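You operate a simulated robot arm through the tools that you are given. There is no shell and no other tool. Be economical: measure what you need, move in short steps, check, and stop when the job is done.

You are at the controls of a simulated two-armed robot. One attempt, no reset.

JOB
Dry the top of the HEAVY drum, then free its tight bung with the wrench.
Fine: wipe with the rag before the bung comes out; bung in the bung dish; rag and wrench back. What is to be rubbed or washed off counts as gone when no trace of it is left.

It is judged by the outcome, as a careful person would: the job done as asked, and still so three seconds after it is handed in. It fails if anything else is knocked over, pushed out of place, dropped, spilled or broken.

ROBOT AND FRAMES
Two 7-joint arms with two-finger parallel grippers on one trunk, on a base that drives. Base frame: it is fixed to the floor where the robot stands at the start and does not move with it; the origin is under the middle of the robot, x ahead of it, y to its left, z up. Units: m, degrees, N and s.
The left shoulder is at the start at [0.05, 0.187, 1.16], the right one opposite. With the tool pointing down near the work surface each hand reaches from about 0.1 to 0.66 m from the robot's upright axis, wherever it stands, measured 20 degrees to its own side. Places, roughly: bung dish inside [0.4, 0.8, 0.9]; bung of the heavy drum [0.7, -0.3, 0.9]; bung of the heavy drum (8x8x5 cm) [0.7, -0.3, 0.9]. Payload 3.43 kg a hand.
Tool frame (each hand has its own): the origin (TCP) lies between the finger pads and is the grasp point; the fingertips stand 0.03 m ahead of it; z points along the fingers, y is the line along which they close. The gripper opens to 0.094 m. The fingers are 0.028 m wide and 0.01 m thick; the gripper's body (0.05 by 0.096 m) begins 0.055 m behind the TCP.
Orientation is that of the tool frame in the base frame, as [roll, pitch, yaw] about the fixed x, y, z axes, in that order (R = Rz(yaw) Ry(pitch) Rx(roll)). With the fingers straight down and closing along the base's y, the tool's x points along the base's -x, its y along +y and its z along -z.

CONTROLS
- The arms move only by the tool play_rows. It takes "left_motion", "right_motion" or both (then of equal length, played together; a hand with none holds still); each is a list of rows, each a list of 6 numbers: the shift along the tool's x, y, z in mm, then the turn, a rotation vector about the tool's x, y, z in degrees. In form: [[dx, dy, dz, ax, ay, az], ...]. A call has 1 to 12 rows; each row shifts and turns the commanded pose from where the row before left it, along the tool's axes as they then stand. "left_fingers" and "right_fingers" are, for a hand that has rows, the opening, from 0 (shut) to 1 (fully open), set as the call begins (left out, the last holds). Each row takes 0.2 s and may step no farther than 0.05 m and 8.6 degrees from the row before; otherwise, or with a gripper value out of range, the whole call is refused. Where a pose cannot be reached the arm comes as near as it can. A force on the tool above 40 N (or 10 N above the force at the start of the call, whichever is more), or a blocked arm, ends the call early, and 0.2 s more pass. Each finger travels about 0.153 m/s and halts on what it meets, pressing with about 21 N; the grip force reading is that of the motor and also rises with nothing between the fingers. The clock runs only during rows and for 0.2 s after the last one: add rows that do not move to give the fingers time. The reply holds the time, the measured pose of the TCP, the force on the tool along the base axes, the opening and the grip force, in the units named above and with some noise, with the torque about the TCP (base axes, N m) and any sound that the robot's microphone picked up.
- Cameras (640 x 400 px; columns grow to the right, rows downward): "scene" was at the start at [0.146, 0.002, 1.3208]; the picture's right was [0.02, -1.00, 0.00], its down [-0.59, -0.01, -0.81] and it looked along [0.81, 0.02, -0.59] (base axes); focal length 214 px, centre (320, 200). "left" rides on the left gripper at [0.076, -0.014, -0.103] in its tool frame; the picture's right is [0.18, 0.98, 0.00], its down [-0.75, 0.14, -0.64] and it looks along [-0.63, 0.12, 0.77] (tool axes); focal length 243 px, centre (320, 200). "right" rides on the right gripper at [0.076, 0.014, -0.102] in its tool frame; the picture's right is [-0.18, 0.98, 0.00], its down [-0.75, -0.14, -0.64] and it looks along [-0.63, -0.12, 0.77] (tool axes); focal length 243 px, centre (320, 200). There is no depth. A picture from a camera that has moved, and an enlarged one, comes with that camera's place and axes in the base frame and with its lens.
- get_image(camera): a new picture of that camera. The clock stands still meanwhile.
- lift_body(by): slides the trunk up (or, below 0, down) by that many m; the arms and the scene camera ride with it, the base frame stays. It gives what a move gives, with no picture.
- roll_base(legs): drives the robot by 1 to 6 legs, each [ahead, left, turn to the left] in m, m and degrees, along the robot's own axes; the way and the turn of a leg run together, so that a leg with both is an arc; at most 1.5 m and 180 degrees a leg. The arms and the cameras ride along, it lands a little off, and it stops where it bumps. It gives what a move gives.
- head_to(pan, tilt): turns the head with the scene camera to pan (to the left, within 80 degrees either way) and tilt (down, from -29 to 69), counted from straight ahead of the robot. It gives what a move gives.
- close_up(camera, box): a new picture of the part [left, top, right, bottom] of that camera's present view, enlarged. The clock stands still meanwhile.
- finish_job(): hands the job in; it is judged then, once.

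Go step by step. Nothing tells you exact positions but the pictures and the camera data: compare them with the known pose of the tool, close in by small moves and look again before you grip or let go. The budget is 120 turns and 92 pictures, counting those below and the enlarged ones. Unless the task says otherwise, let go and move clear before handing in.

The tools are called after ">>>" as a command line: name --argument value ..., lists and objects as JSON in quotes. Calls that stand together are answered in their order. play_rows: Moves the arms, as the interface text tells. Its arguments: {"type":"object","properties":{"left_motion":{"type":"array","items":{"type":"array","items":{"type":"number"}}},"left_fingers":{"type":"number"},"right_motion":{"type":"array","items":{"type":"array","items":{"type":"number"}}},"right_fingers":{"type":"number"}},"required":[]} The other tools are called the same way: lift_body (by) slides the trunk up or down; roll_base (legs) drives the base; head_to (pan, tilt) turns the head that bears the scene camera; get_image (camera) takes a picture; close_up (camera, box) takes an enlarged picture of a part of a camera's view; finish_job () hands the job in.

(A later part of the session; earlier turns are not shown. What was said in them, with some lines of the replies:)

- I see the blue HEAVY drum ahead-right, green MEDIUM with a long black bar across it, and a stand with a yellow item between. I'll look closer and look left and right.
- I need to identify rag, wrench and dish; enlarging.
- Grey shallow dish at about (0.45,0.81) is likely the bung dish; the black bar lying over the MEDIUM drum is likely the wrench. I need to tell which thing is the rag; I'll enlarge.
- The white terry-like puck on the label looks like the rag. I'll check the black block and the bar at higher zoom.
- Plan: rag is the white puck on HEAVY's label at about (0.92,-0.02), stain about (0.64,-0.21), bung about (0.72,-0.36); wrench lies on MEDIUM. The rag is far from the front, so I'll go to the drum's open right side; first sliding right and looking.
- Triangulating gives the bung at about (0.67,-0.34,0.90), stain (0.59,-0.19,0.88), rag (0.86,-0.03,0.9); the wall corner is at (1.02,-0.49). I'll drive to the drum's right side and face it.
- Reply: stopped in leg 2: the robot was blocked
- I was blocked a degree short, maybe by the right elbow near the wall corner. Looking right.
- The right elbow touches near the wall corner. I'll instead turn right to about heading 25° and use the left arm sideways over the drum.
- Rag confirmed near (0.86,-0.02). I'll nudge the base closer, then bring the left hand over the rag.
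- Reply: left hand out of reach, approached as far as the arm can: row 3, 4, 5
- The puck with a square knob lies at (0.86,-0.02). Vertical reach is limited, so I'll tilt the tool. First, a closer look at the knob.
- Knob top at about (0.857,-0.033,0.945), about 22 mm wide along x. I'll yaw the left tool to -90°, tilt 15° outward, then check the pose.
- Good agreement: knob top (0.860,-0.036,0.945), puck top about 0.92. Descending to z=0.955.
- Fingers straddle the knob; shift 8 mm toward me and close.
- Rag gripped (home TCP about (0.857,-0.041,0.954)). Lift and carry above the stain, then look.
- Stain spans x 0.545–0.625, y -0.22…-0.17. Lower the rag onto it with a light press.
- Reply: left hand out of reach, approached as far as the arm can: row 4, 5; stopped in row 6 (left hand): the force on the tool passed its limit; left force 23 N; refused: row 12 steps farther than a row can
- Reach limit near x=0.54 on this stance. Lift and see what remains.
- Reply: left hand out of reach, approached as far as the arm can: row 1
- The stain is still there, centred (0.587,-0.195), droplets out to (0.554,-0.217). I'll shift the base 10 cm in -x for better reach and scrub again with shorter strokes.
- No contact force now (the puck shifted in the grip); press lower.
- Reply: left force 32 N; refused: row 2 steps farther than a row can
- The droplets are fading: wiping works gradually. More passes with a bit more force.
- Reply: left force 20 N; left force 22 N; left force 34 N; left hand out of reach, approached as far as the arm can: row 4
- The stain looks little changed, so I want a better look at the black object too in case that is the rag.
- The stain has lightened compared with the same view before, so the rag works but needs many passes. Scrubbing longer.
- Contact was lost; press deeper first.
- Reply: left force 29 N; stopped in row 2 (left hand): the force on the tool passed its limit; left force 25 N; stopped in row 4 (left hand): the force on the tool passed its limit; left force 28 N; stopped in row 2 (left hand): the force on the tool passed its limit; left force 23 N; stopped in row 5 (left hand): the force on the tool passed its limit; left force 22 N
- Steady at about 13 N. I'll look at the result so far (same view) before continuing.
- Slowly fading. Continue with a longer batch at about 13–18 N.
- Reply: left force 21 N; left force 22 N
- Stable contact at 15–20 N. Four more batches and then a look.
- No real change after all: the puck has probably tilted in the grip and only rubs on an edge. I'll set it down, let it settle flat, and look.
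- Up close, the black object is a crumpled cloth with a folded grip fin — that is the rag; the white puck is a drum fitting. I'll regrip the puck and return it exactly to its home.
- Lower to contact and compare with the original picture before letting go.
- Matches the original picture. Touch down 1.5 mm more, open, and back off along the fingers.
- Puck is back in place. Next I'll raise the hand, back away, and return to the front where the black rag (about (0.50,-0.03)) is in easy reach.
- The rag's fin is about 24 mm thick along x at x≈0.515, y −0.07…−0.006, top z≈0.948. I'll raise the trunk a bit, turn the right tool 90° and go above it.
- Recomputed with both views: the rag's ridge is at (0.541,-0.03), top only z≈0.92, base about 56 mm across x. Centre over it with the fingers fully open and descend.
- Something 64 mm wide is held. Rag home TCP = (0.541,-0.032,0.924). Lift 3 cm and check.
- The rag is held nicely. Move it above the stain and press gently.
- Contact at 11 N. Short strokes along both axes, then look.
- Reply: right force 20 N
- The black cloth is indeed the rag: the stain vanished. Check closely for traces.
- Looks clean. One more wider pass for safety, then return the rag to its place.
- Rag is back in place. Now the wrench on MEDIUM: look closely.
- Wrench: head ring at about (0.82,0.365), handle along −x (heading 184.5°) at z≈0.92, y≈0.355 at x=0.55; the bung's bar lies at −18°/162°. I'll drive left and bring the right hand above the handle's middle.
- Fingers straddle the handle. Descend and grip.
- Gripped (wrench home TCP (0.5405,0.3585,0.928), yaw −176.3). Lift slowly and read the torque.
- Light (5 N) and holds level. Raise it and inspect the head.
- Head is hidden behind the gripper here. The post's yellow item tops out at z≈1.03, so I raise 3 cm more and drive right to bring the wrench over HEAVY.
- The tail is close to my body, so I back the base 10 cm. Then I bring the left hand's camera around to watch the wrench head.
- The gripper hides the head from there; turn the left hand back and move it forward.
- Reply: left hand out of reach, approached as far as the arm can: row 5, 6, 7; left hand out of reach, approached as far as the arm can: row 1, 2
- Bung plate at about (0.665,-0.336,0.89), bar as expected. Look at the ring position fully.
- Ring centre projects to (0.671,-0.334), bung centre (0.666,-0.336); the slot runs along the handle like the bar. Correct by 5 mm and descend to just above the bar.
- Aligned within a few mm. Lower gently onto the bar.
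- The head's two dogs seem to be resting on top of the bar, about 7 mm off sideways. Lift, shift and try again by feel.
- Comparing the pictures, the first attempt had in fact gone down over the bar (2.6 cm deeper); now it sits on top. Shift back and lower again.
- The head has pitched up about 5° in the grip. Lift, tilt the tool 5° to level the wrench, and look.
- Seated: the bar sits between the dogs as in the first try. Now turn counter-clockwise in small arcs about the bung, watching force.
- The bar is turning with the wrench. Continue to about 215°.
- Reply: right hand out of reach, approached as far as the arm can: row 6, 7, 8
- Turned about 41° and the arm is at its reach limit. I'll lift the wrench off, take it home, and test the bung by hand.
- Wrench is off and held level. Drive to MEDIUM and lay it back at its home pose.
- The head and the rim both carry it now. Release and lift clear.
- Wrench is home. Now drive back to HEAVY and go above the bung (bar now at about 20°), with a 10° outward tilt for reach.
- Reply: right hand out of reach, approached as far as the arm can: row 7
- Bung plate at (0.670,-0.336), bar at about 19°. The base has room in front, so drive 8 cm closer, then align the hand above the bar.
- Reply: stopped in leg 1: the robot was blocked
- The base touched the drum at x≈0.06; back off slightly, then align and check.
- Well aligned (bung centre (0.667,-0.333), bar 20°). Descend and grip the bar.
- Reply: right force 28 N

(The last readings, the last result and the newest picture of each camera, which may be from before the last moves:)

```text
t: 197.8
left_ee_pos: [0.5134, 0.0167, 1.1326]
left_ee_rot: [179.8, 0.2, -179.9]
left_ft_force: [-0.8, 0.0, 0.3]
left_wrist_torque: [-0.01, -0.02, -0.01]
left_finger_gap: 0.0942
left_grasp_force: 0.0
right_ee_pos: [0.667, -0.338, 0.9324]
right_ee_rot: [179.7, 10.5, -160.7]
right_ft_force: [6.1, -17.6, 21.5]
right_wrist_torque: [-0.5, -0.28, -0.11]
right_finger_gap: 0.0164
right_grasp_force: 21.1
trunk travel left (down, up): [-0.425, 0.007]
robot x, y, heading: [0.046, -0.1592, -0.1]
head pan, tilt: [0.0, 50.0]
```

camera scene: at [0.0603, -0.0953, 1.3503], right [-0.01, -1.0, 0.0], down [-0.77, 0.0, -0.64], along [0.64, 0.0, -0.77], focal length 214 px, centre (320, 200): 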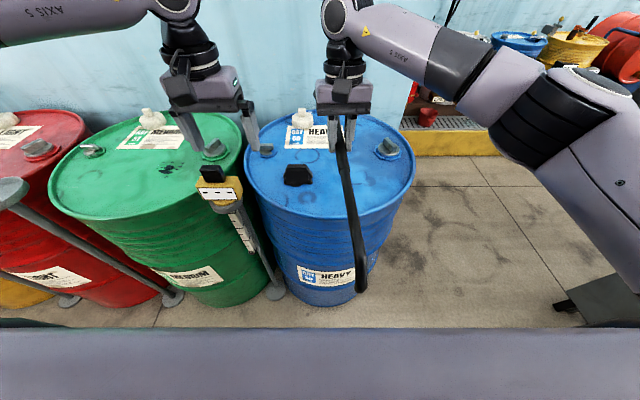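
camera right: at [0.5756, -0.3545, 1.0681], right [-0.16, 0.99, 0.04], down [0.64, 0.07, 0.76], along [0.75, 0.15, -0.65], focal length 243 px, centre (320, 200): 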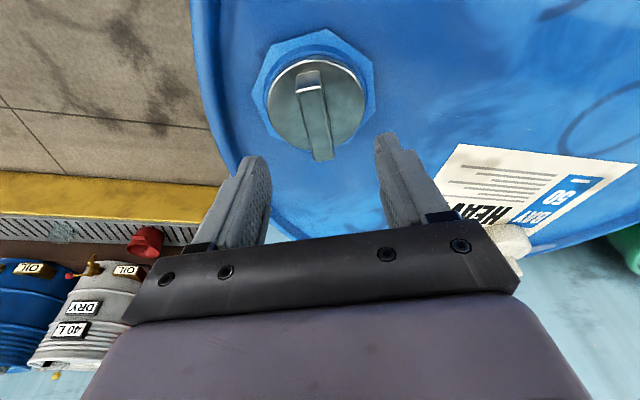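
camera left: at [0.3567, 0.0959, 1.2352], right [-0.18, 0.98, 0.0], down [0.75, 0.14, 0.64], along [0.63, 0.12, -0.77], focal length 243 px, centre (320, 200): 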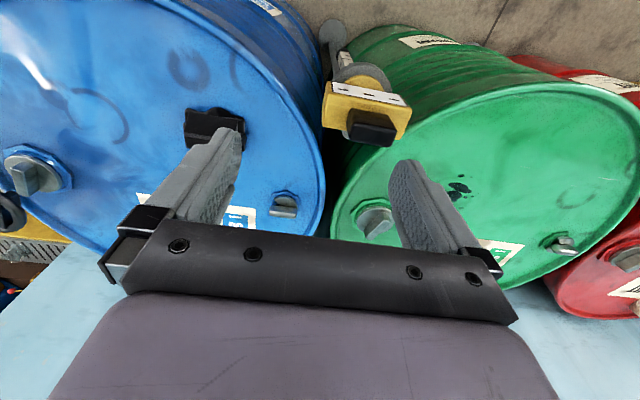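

Bar gripped. Relax the side load, then twist counter-clockwise a bit to test that it is free.

>>> play_rows --right_motion '[[0, -5, -2.5, 0, 0, 0], [0, 0, 0, 0, 0, 0], [0, 0, 0, -1.04, 0, -5.9], [0, 0, 0, -1.04, 0, -5.9], [0, 0, 0, -1.04, 0, -5.9], [0, 0, 0, 0, 0, 0]]'

```text
t: 199.2
left_ee_pos: [0.514, 0.0181, 1.1317]
left_ee_rot: [-179.9, 0.1, -179.7]
left_ft_force: [0.3, 0.6, -1.1]
left_wrist_torque: [-0.03, -0.05, 0.04]
left_finger_gap: 0.0941
left_grasp_force: 0.1
right_ee_pos: [0.6662, -0.3374, 0.9319]
right_ee_rot: [179.3, 10.3, -157.5]
right_ft_force: [4.4, -2.1, 9.9]
right_wrist_torque: [-0.32, -0.36, 0.0]
right_finger_gap: 0.0163
right_grasp_force: 21.1
right hand out of reach, approached as far as the arm can: row 3, 4, 5
trunk travel left (down, up): [-0.425, 0.007]
robot x, y, heading: [0.045, -0.1528, -0.1]
head pan, tilt: [0.0, 50.0]
```

Turns with no torque. Try a gentle lift.

>>> play_rows --right_motion '[[-0.9, 0, -5, 0, 0, 0], [-0.9, 0, -5, 0, 0, 0], [-0.9, 0, -5, 0, 0, 0], [0, 0, 0, 0, 0, 0]]'

```text
t: 200.2
left_ee_pos: [0.5159, 0.0177, 1.1307]
left_ee_rot: [-180.0, 0.0, -179.9]
left_ft_force: [0.0, 0.2, -0.8]
left_wrist_torque: [0.01, 0.01, -0.03]
left_finger_gap: 0.0941
left_grasp_force: 0.2
right_ee_pos: [0.6662, -0.3386, 0.9432]
right_ee_rot: [179.1, 9.5, -157.5]
right_ft_force: [-4.5, 3.2, -22.3]
right_wrist_torque: [-0.13, 0.26, 0.05]
right_finger_gap: 0.0168
right_grasp_force: 20.3
trunk travel left (down, up): [-0.425, 0.007]
robot x, y, heading: [0.0457, -0.1575, -0.3]
head pan, tilt: [0.0, 50.0]
```

It resists at 22 N, so it needs more unscrewing, and this stance is at the reach limit. I'll let go, back off, and re-approach from the front-right with heading 60°.

>>> play_rows --right_motion '[[0.9, 0, 5, 0, 0, 0], [0.9, 0, 5, 0, 0, 0], [0.3, 0, 2, 0, 0, 0], [0, 0, 0, 0, 0, 0]]'

>>> play_rows --right_motion '[[0, 0, 0, 0, 0, 0], [0, 0, 0, 0, 0, 0], [0, 0, -30, 0, 0, 0], [0, 0, -40, 0, 0, 0], [0, 0, -40, 0, 0, 0], [45, 0, -10, 0, 0, 0], [45, 0, -10, 0, 0, 0], [45, 0, -10, 0, 0, 0], [45, 0, -10, 0, 0, 0], [45, 0, 0, 0, 0, 0]]' --right_fingers 0.6

>>> roll_base --legs '[[-0.1, 0, 0], [0, -0.5, 0], [0.385, 0, 0], [0, 0, 60]]'

```text
t: 201.2
left_ee_pos: [0.5113, 0.0192, 1.1336]
left_ee_rot: [-179.8, 0.2, -179.8]
left_ft_force: [-0.1, -0.2, 1.2]
left_wrist_torque: [0.04, 0.05, -0.01]
left_finger_gap: 0.0939
left_grasp_force: 0.0
right_ee_pos: [0.6661, -0.3383, 0.9411]
right_ee_rot: [179.5, 10.6, -157.5]
right_ft_force: [-13.0, -1.0, 20.6]
right_wrist_torque: [-0.12, 0.19, 0.0]
right_finger_gap: 0.017
right_grasp_force: 21.1
trunk travel left (down, up): [-0.425, 0.007]
robot x, y, heading: [0.0463, -0.1564, -0.0]
head pan, tilt: [0.0, 50.0]
```

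```text
t: 203.4
left_ee_pos: [0.5135, 0.0169, 1.1317]
left_ee_rot: [-179.9, 0.2, -180.0]
left_ft_force: [0.1, -0.3, -0.5]
left_wrist_torque: [-0.02, -0.03, 0.02]
left_finger_gap: 0.0939
left_grasp_force: 0.1
right_ee_pos: [0.4378, -0.4356, 1.0429]
right_ee_rot: [179.4, 10.1, -157.5]
right_ft_force: [-1.1, 0.7, 0.6]
right_wrist_torque: [0.03, -0.01, -0.01]
right_finger_gap: 0.0564
right_grasp_force: 0.0
trunk travel left (down, up): [-0.425, 0.007]
robot x, y, heading: [0.046, -0.1524, 0.1]
head pan, tilt: [0.0, 50.0]
```

```text
t: 211.8
left_ee_pos: [0.4193, -0.1639, 1.1324]
left_ee_rot: [180.0, 0.0, -119.9]
left_ft_force: [-0.4, 0.4, -0.8]
left_wrist_torque: [0.0, 0.01, -0.02]
left_finger_gap: 0.094
left_grasp_force: 0.1
right_ee_pos: [0.7733, -0.4561, 1.0422]
right_ee_rot: [179.4, 10.1, -97.5]
right_ft_force: [-0.1, -0.1, -1.4]
right_wrist_torque: [-0.01, 0.0, -0.01]
right_finger_gap: 0.0565
right_grasp_force: 0.1
trunk travel left (down, up): [-0.425, 0.007]
robot x, y, heading: [0.3344, -0.6508, 59.6]
head pan, tilt: [0.0, 50.0]
```

Good stance. Untilt and rotate the right tool to match the bar (yaw −157.5), then move above the bung and look.

>>> play_rows --right_motion '[[0, 0, 0, 0, 5, 0], [0, 0, 0, 0, 5, 0], [0, 0, 0, 0, 0, 7.5], [0, 0, 0, 0, 0, 7.5], [0, 0, 0, 0, 0, 7.5], [0, 0, 0, 0, 0, 7.5], [0, 0, 0, 0, 0, 7.5], [0, 0, 0, 0, 0, 7.5], [0, 0, 0, 0, 0, 7.5], [0, 0, 0, 0, 0, 7.5]]'

```text
t: 214.0
left_ee_pos: [0.4189, -0.1622, 1.1322]
left_ee_rot: [-180.0, 0.1, -120.0]
left_ft_force: [-0.5, 0.1, -0.3]
left_wrist_torque: [-0.03, 0.04, 0.02]
left_finger_gap: 0.0939
left_grasp_force: 0.1
right_ee_pos: [0.7735, -0.457, 1.042]
right_ee_rot: [179.6, -0.5, -157.6]
right_ft_force: [0.1, 0.7, 0.4]
right_wrist_torque: [0.01, 0.0, 0.04]
right_finger_gap: 0.0562
right_grasp_force: 0.0
trunk travel left (down, up): [-0.425, 0.007]
robot x, y, heading: [0.3309, -0.6535, 60.2]
head pan, tilt: [0.0, 50.0]
```

>>> play_rows --right_motion '[[13, 38.4, 0, 0, 0, 0], [13, 38.4, 0, 0, 0, 0], [13, 38.4, 20, 0, 0, 0], [13, 38.4, 20, 0, 0, 0], [0, 0, 0, 0, 0, 0]]'

>>> get_image --camera "right"

```text
t: 215.2
left_ee_pos: [0.4196, -0.1636, 1.1314]
left_ee_rot: [-179.8, 0.1, -119.9]
left_ft_force: [-0.2, -1.1, -0.5]
left_wrist_torque: [0.01, -0.02, -0.04]
left_finger_gap: 0.094
left_grasp_force: 0.1
right_ee_pos: [0.6664, -0.3336, 1.0028]
right_ee_rot: [179.6, -0.5, -157.5]
right_ft_force: [-0.8, 0.1, 0.0]
right_wrist_torque: [0.02, 0.03, 0.0]
right_finger_gap: 0.0565
right_grasp_force: 0.1
trunk travel left (down, up): [-0.425, 0.007]
robot x, y, heading: [0.328, -0.6561, 60.1]
head pan, tilt: [0.0, 50.0]
```

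```text
3 pictures are left
camera right: at [0.5912, -0.3485, 1.1063], right [-0.21, 0.98, 0.01], down [0.76, 0.16, 0.63], along [0.62, 0.14, -0.77], focal length 243 px, centre (320, 200)
```

right: 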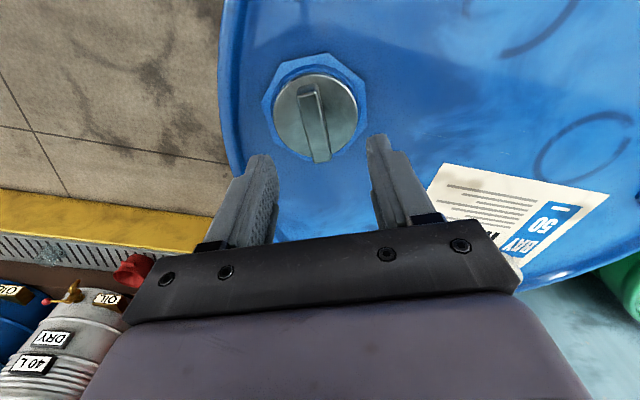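

Bung centred, bar at 25°. Descend, grip, and unscrew counter-clockwise.

>>> play_rows --right_motion '[[2, 0, 30, 0, 0, -3], [0, 0, 30, 0, 0, 0], [0, 0, 6, 0, 0, 0], [0, 0, 0, 0, 0, 0]]'

>>> play_rows --right_motion '[[0, 0, 0, 0, 0, 0], [0, 0, 0, 0, 0, 0], [0, 0, 0, 0, 0, 0]]' --right_fingers 0

>>> play_rows --right_motion '[[0, 0, 0, 0, 0, -8], [0, 0, 0, 0, 0, -8], [0, 0, 0, 0, 0, -8], [0, 0, 0, 0, 0, 0]]'

```text
t: 216.2
left_ee_pos: [0.4197, -0.1639, 1.1316]
left_ee_rot: [-179.8, 0.1, -120.0]
left_ft_force: [0.3, -0.5, 0.2]
left_wrist_torque: [0.03, 0.0, 0.0]
left_finger_gap: 0.0939
left_grasp_force: 0.1
right_ee_pos: [0.6638, -0.3353, 0.9374]
right_ee_rot: [179.6, -0.5, -154.5]
right_ft_force: [-0.1, 0.7, -0.3]
right_wrist_torque: [-0.01, 0.0, 0.01]
right_finger_gap: 0.0567
right_grasp_force: 0.0
trunk travel left (down, up): [-0.425, 0.007]
robot x, y, heading: [0.3341, -0.6535, 59.8]
head pan, tilt: [0.0, 50.0]
```

```text
t: 217.0
left_ee_pos: [0.4206, -0.1653, 1.1327]
left_ee_rot: [-180.0, 0.2, -120.0]
left_ft_force: [-0.8, -0.4, 0.5]
left_wrist_torque: [0.0, -0.02, 0.01]
left_finger_gap: 0.094
left_grasp_force: 0.1
right_ee_pos: [0.6654, -0.3387, 0.938]
right_ee_rot: [179.9, -0.5, -154.7]
right_ft_force: [9.3, -22.4, 1.6]
right_wrist_torque: [-0.51, -0.05, -0.15]
right_finger_gap: 0.0165
right_grasp_force: 21.7
trunk travel left (down, up): [-0.425, 0.007]
robot x, y, heading: [0.3288, -0.6538, 59.9]
head pan, tilt: [0.0, 50.0]
```

```text
t: 218.0
left_ee_pos: [0.4206, -0.1669, 1.1335]
left_ee_rot: [179.9, 0.1, -120.0]
left_ft_force: [-0.9, 0.2, 0.4]
left_wrist_torque: [0.03, 0.0, -0.02]
left_finger_gap: 0.094
left_grasp_force: 0.0
right_ee_pos: [0.6668, -0.3391, 0.9379]
right_ee_rot: [180.0, -0.3, -130.6]
right_ft_force: [15.8, -30.5, 4.5]
right_wrist_torque: [-0.8, -0.3, -0.2]
right_finger_gap: 0.0167
right_grasp_force: 21.0
trunk travel left (down, up): [-0.425, 0.007]
robot x, y, heading: [0.3365, -0.6562, 59.8]
head pan, tilt: [0.0, 50.0]
```

It turns with little torque; remove the side load and keep unscrewing.

>>> play_rows --right_motion '[[2.6, -6.2, 0, 0, 0, 0], [0, 0, 0, 0, 0, -8], [0, 0, 0, 0, 0, -8], [0, 0, 0, 0, 0, -8], [0, 0, 0, 0, 0, -8], [0, 0, 0, 0, 0, -8], [0, 0, 0, 0, 0, -8], [0, 0, 0, 0, 0, -8], [0, 0, 0, 0, 0, 0]]'

>>> play_rows --right_motion '[[0, 0, -4, 0, 0, 0], [0, 0, -4, 0, 0, 0], [0, 0, -4, 0, 0, 0], [0, 0, 0, 0, 0, 0]]'

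```text
t: 220.0
left_ee_pos: [0.4211, -0.1642, 1.1315]
left_ee_rot: [180.0, 0.0, -120.1]
left_ft_force: [-0.8, -1.2, 0.9]
left_wrist_torque: [-0.03, 0.04, -0.01]
left_finger_gap: 0.0939
left_grasp_force: 0.1
right_ee_pos: [0.6671, -0.3404, 0.937]
right_ee_rot: [179.4, 0.3, -74.3]
right_ft_force: [12.8, -0.8, 4.9]
right_wrist_torque: [0.1, -0.45, -0.27]
right_finger_gap: 0.0166
right_grasp_force: 20.7
trunk travel left (down, up): [-0.425, 0.007]
robot x, y, heading: [0.3339, -0.6521, 60.1]
head pan, tilt: [0.0, 50.0]
```

```text
t: 221.0
left_ee_pos: [0.4192, -0.1639, 1.1319]
left_ee_rot: [-179.9, 0.1, -120.0]
left_ft_force: [-0.1, -0.5, -0.2]
left_wrist_torque: [-0.04, -0.01, -0.01]
left_finger_gap: 0.0943
left_grasp_force: 0.0
right_ee_pos: [0.6662, -0.3418, 0.9495]
right_ee_rot: [179.4, 0.3, -74.5]
right_ft_force: [0.1, 0.5, -1.0]
right_wrist_torque: [0.0, 0.04, -0.04]
right_finger_gap: 0.0165
right_grasp_force: 21.3
trunk travel left (down, up): [-0.425, 0.007]
robot x, y, heading: [0.3319, -0.6585, 59.9]
head pan, tilt: [0.0, 50.0]
```

The bung now lifts with no resistance — it's free. Raise to z≈1.15 and drive around to the dish (rim centre about (0.44,0.77,0.92)).

>>> play_rows --right_motion '[[0, 0, -20, 0, 0, 0], [0, 0, -35, 0, 0, 0], [0, 0, -48, 0, 0, 0], [0, 0, -48, 0, 0, 0], [0, 0, -48, 0, 0, 0], [0, 0, 0, 0, 0, 0]]'

>>> roll_base --legs '[[0, 0, -60], [-0.31, 0, 0], [0, 1.0, 0], [0, 0.53, 0]]'

>>> get_image --camera "scene"

```text
t: 222.4
left_ee_pos: [0.4191, -0.1639, 1.1323]
left_ee_rot: [-180.0, 0.2, -120.0]
left_ft_force: [0.7, -0.7, 0.6]
left_wrist_torque: [0.0, 0.02, 0.01]
left_finger_gap: 0.0941
left_grasp_force: 0.1
right_ee_pos: [0.6687, -0.3429, 1.1488]
right_ee_rot: [179.4, 0.3, -74.5]
right_ft_force: [-0.3, 0.3, -1.4]
right_wrist_torque: [-0.03, 0.01, -0.02]
right_finger_gap: 0.0166
right_grasp_force: 21.1
trunk travel left (down, up): [-0.425, 0.007]
robot x, y, heading: [0.3349, -0.653, 60.0]
head pan, tilt: [0.0, 50.0]
```

```text
t: 234.6
left_ee_pos: [0.4908, 1.0419, 1.1305]
left_ee_rot: [-179.8, 0.1, -179.8]
left_ft_force: [0.2, -0.6, -1.2]
left_wrist_torque: [-0.01, -0.02, 0.01]
left_finger_gap: 0.0941
left_grasp_force: 0.0
right_ee_pos: [0.4604, 0.7363, 1.148]
right_ee_rot: [179.5, 0.3, -134.3]
right_ft_force: [0.7, 1.1, -1.2]
right_wrist_torque: [-0.03, 0.0, -0.02]
right_finger_gap: 0.0165
right_grasp_force: 21.3
trunk travel left (down, up): [-0.425, 0.007]
robot x, y, heading: [0.0206, 0.8685, 0.1]
head pan, tilt: [0.0, 50.0]
```

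```text
2 pictures are left
camera scene: at [0.1566, 0.8692, 1.3504], right [0.0, -1.0, 0.0], down [-0.77, 0.0, -0.64], along [0.64, 0.0, -0.77], focal length 214 px, centre (320, 200)
```

scene: 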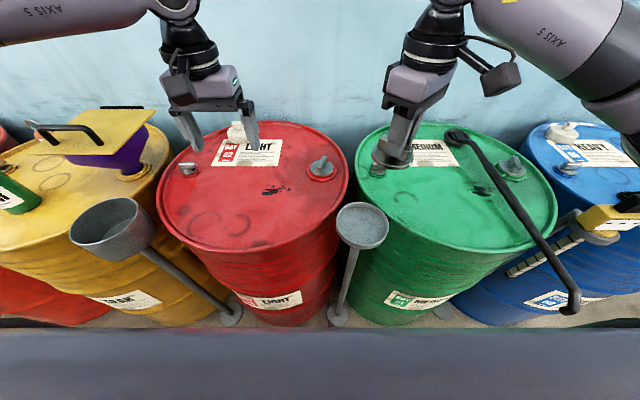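

Dish centre (0.435,0.770). Move over it and lower to just above the rim, then check.

>>> play_rows --right_motion '[[-6.9, 40, 0, 0, 0, 0], [0, 0, 45, 0, 0, 0], [0, 0, 45, 0, 0, 0], [0, 0, 45, 0, 0, 0], [0, 0, 18, 0, 0, 0], [0, 0, 0, 0, 0, 0]]'

>>> close_up --camera "scene" --box '[300, 150, 430, 260]'

```text
t: 236.0
left_ee_pos: [0.4901, 1.0404, 1.1318]
left_ee_rot: [-179.9, 0.1, -179.8]
left_ft_force: [-0.3, -0.2, -0.1]
left_wrist_torque: [0.01, -0.02, -0.04]
left_finger_gap: 0.0941
left_grasp_force: 0.0
right_ee_pos: [0.4363, 0.7703, 0.9962]
right_ee_rot: [179.4, 0.2, -134.3]
right_ft_force: [0.3, 0.2, -1.4]
right_wrist_torque: [0.0, 0.04, -0.04]
right_finger_gap: 0.0162
right_grasp_force: 21.3
trunk travel left (down, up): [-0.425, 0.007]
robot x, y, heading: [0.0256, 0.8704, 0.1]
head pan, tilt: [0.0, 50.0]
```

```text
3.64 times, centred on (365, 205) of scene
camera zoom: at [0.1566, 0.8688, 1.3504], right [0.0, -1.0, 0.0], down [-0.77, 0.0, -0.64], along [0.64, 0.0, -0.77], focal length 780 px, centre (156, 182)
```

zoom: 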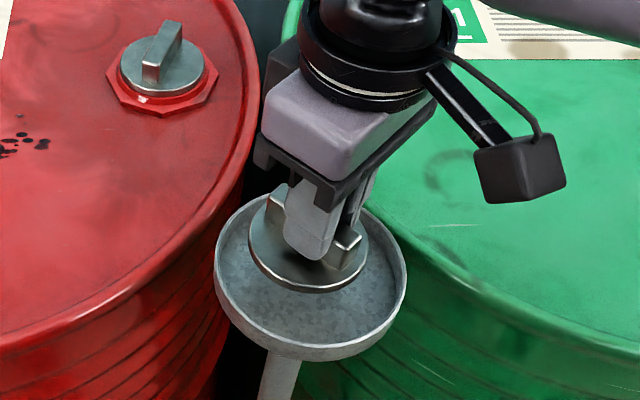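

Centred over the dish. Lower slowly until it touches.

>>> play_rows --right_motion '[[0, 0, 8, 0, 0, 0], [0, 0, 8, 0, 0, 0], [0, 0, 6, 0, 0, 0], [0, 0, 0, 0, 0, 0]]'

```text
t: 237.0
left_ee_pos: [0.4898, 1.0412, 1.1304]
left_ee_rot: [-179.9, 0.2, -179.9]
left_ft_force: [0.5, 0.3, -0.3]
left_wrist_torque: [0.0, 0.01, 0.01]
left_finger_gap: 0.0941
left_grasp_force: 0.2
right_ee_pos: [0.4363, 0.7712, 0.9728]
right_ee_rot: [179.4, 0.4, -134.3]
right_ft_force: [-1.1, 0.1, -1.2]
right_wrist_torque: [-0.05, -0.01, 0.01]
right_finger_gap: 0.0166
right_grasp_force: 21.1
trunk travel left (down, up): [-0.425, 0.007]
robot x, y, heading: [0.022, 0.867, 0.0]
head pan, tilt: [0.0, 50.0]
```

>>> play_rows --right_motion '[[0, 0, 4, 0, 0, 0], [0, 0, 4, 0, 0, 0], [0, 0, 3, 0, 0, 0], [0, 0, 0, 0, 0, 0]]'

```text
t: 238.0
left_ee_pos: [0.4877, 1.0409, 1.1316]
left_ee_rot: [-179.9, 0.1, -179.8]
left_ft_force: [-0.6, 0.2, -1.0]
left_wrist_torque: [0.0, 0.02, -0.01]
left_finger_gap: 0.0941
left_grasp_force: 0.0
right_ee_pos: [0.4369, 0.7718, 0.9659]
right_ee_rot: [179.5, 0.7, -134.4]
right_ft_force: [-1.6, -2.6, 23.6]
right_wrist_torque: [-0.1, -0.12, 0.02]
right_finger_gap: 0.017
right_grasp_force: 20.8
trunk travel left (down, up): [-0.425, 0.007]
robot x, y, heading: [0.0204, 0.8702, 0.0]
head pan, tilt: [0.0, 50.0]
```

Touched the dish floor. Relax, open and lift clear.

>>> play_rows --right_motion '[[0, 0, -3, 0, 0, 0], [0, 0, 0, 0, 0, 0]]'

>>> play_rows --right_motion '[[0, 0, 0, 0, 0, 0], [0, 0, 0, 0, 0, 0], [0, 0, -15, 0, 0, 0], [0, 0, -40, 0, 0, 0], [0, 0, -45, 0, 0, 0], [0, 0, -45, 0, 0, 0], [40, -20, 0, 0, 0, 0], [40, -20, 0, 0, 0, 0]]' --right_fingers 0.6

>>> get_image --camera "scene"

```text
t: 238.6
left_ee_pos: [0.4892, 1.041, 1.131]
left_ee_rot: [-179.9, 0.0, -179.9]
left_ft_force: [0.2, 0.2, -0.6]
left_wrist_torque: [0.04, 0.0, 0.02]
left_finger_gap: 0.0941
left_grasp_force: 0.1
right_ee_pos: [0.4369, 0.7718, 0.9655]
right_ee_rot: [179.5, 0.4, -134.3]
right_ft_force: [4.6, 1.5, 9.8]
right_wrist_torque: [0.25, -0.52, 0.01]
right_finger_gap: 0.0165
right_grasp_force: 21.1
trunk travel left (down, up): [-0.425, 0.007]
robot x, y, heading: [0.0197, 0.8679, 0.1]
head pan, tilt: [0.0, 50.0]
```

```text
t: 240.4
left_ee_pos: [0.4897, 1.0403, 1.1328]
left_ee_rot: [-179.9, 0.1, -179.8]
left_ft_force: [-0.1, 0.0, -0.6]
left_wrist_torque: [-0.02, -0.05, 0.01]
left_finger_gap: 0.0941
left_grasp_force: 0.0
right_ee_pos: [0.4094, 0.6828, 1.11]
right_ee_rot: [179.4, 0.4, -134.3]
right_ft_force: [-0.1, -0.3, 0.7]
right_wrist_torque: [0.01, 0.0, 0.01]
right_finger_gap: 0.0563
right_grasp_force: 0.1
trunk travel left (down, up): [-0.425, 0.007]
robot x, y, heading: [0.0241, 0.8653, -0.2]
head pan, tilt: [0.0, 50.0]
```

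```text
0 pictures are left
camera scene: at [0.1561, 0.8683, 1.3505], right [0.0, -1.0, 0.0], down [-0.77, 0.0, -0.64], along [0.64, 0.0, -0.77], focal length 214 px, centre (320, 200)
```

scene: 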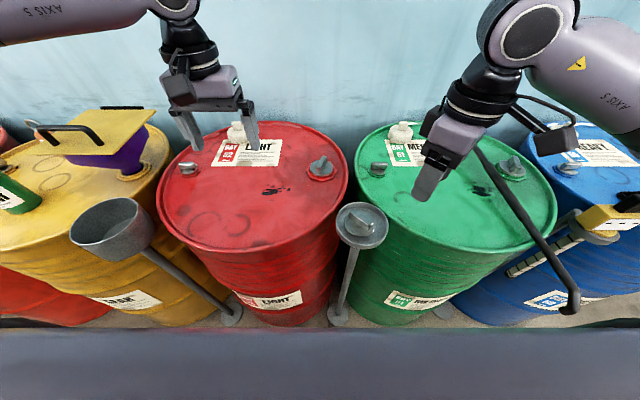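

The last picture shows the bung lying in the dish, the wrench back on MEDIUM, and both hands clear. The rag was put back earlier, so I'm handing in.

>>> finish_job

```text
The job is handed in.
```

The HEAVY drum's top is wiped dry, with no trace of the wet patch in a close-up. Its tight bung was loosened with the wrench, unscrewed by hand and laid in the bung dish, and the rag and wrench are back where they were.

Two things happened along the way:
- **Wrong item first:** I first took the white puck on the HEAVY drum's label for the rag and rubbed with it. I then put it back, and it matched the earlier picture.
- **Bump:** the base touched the front of the HEAVY drum once and stopped there. The bung measured within about 4 mm of where it was before, so I don't think the drum moved.
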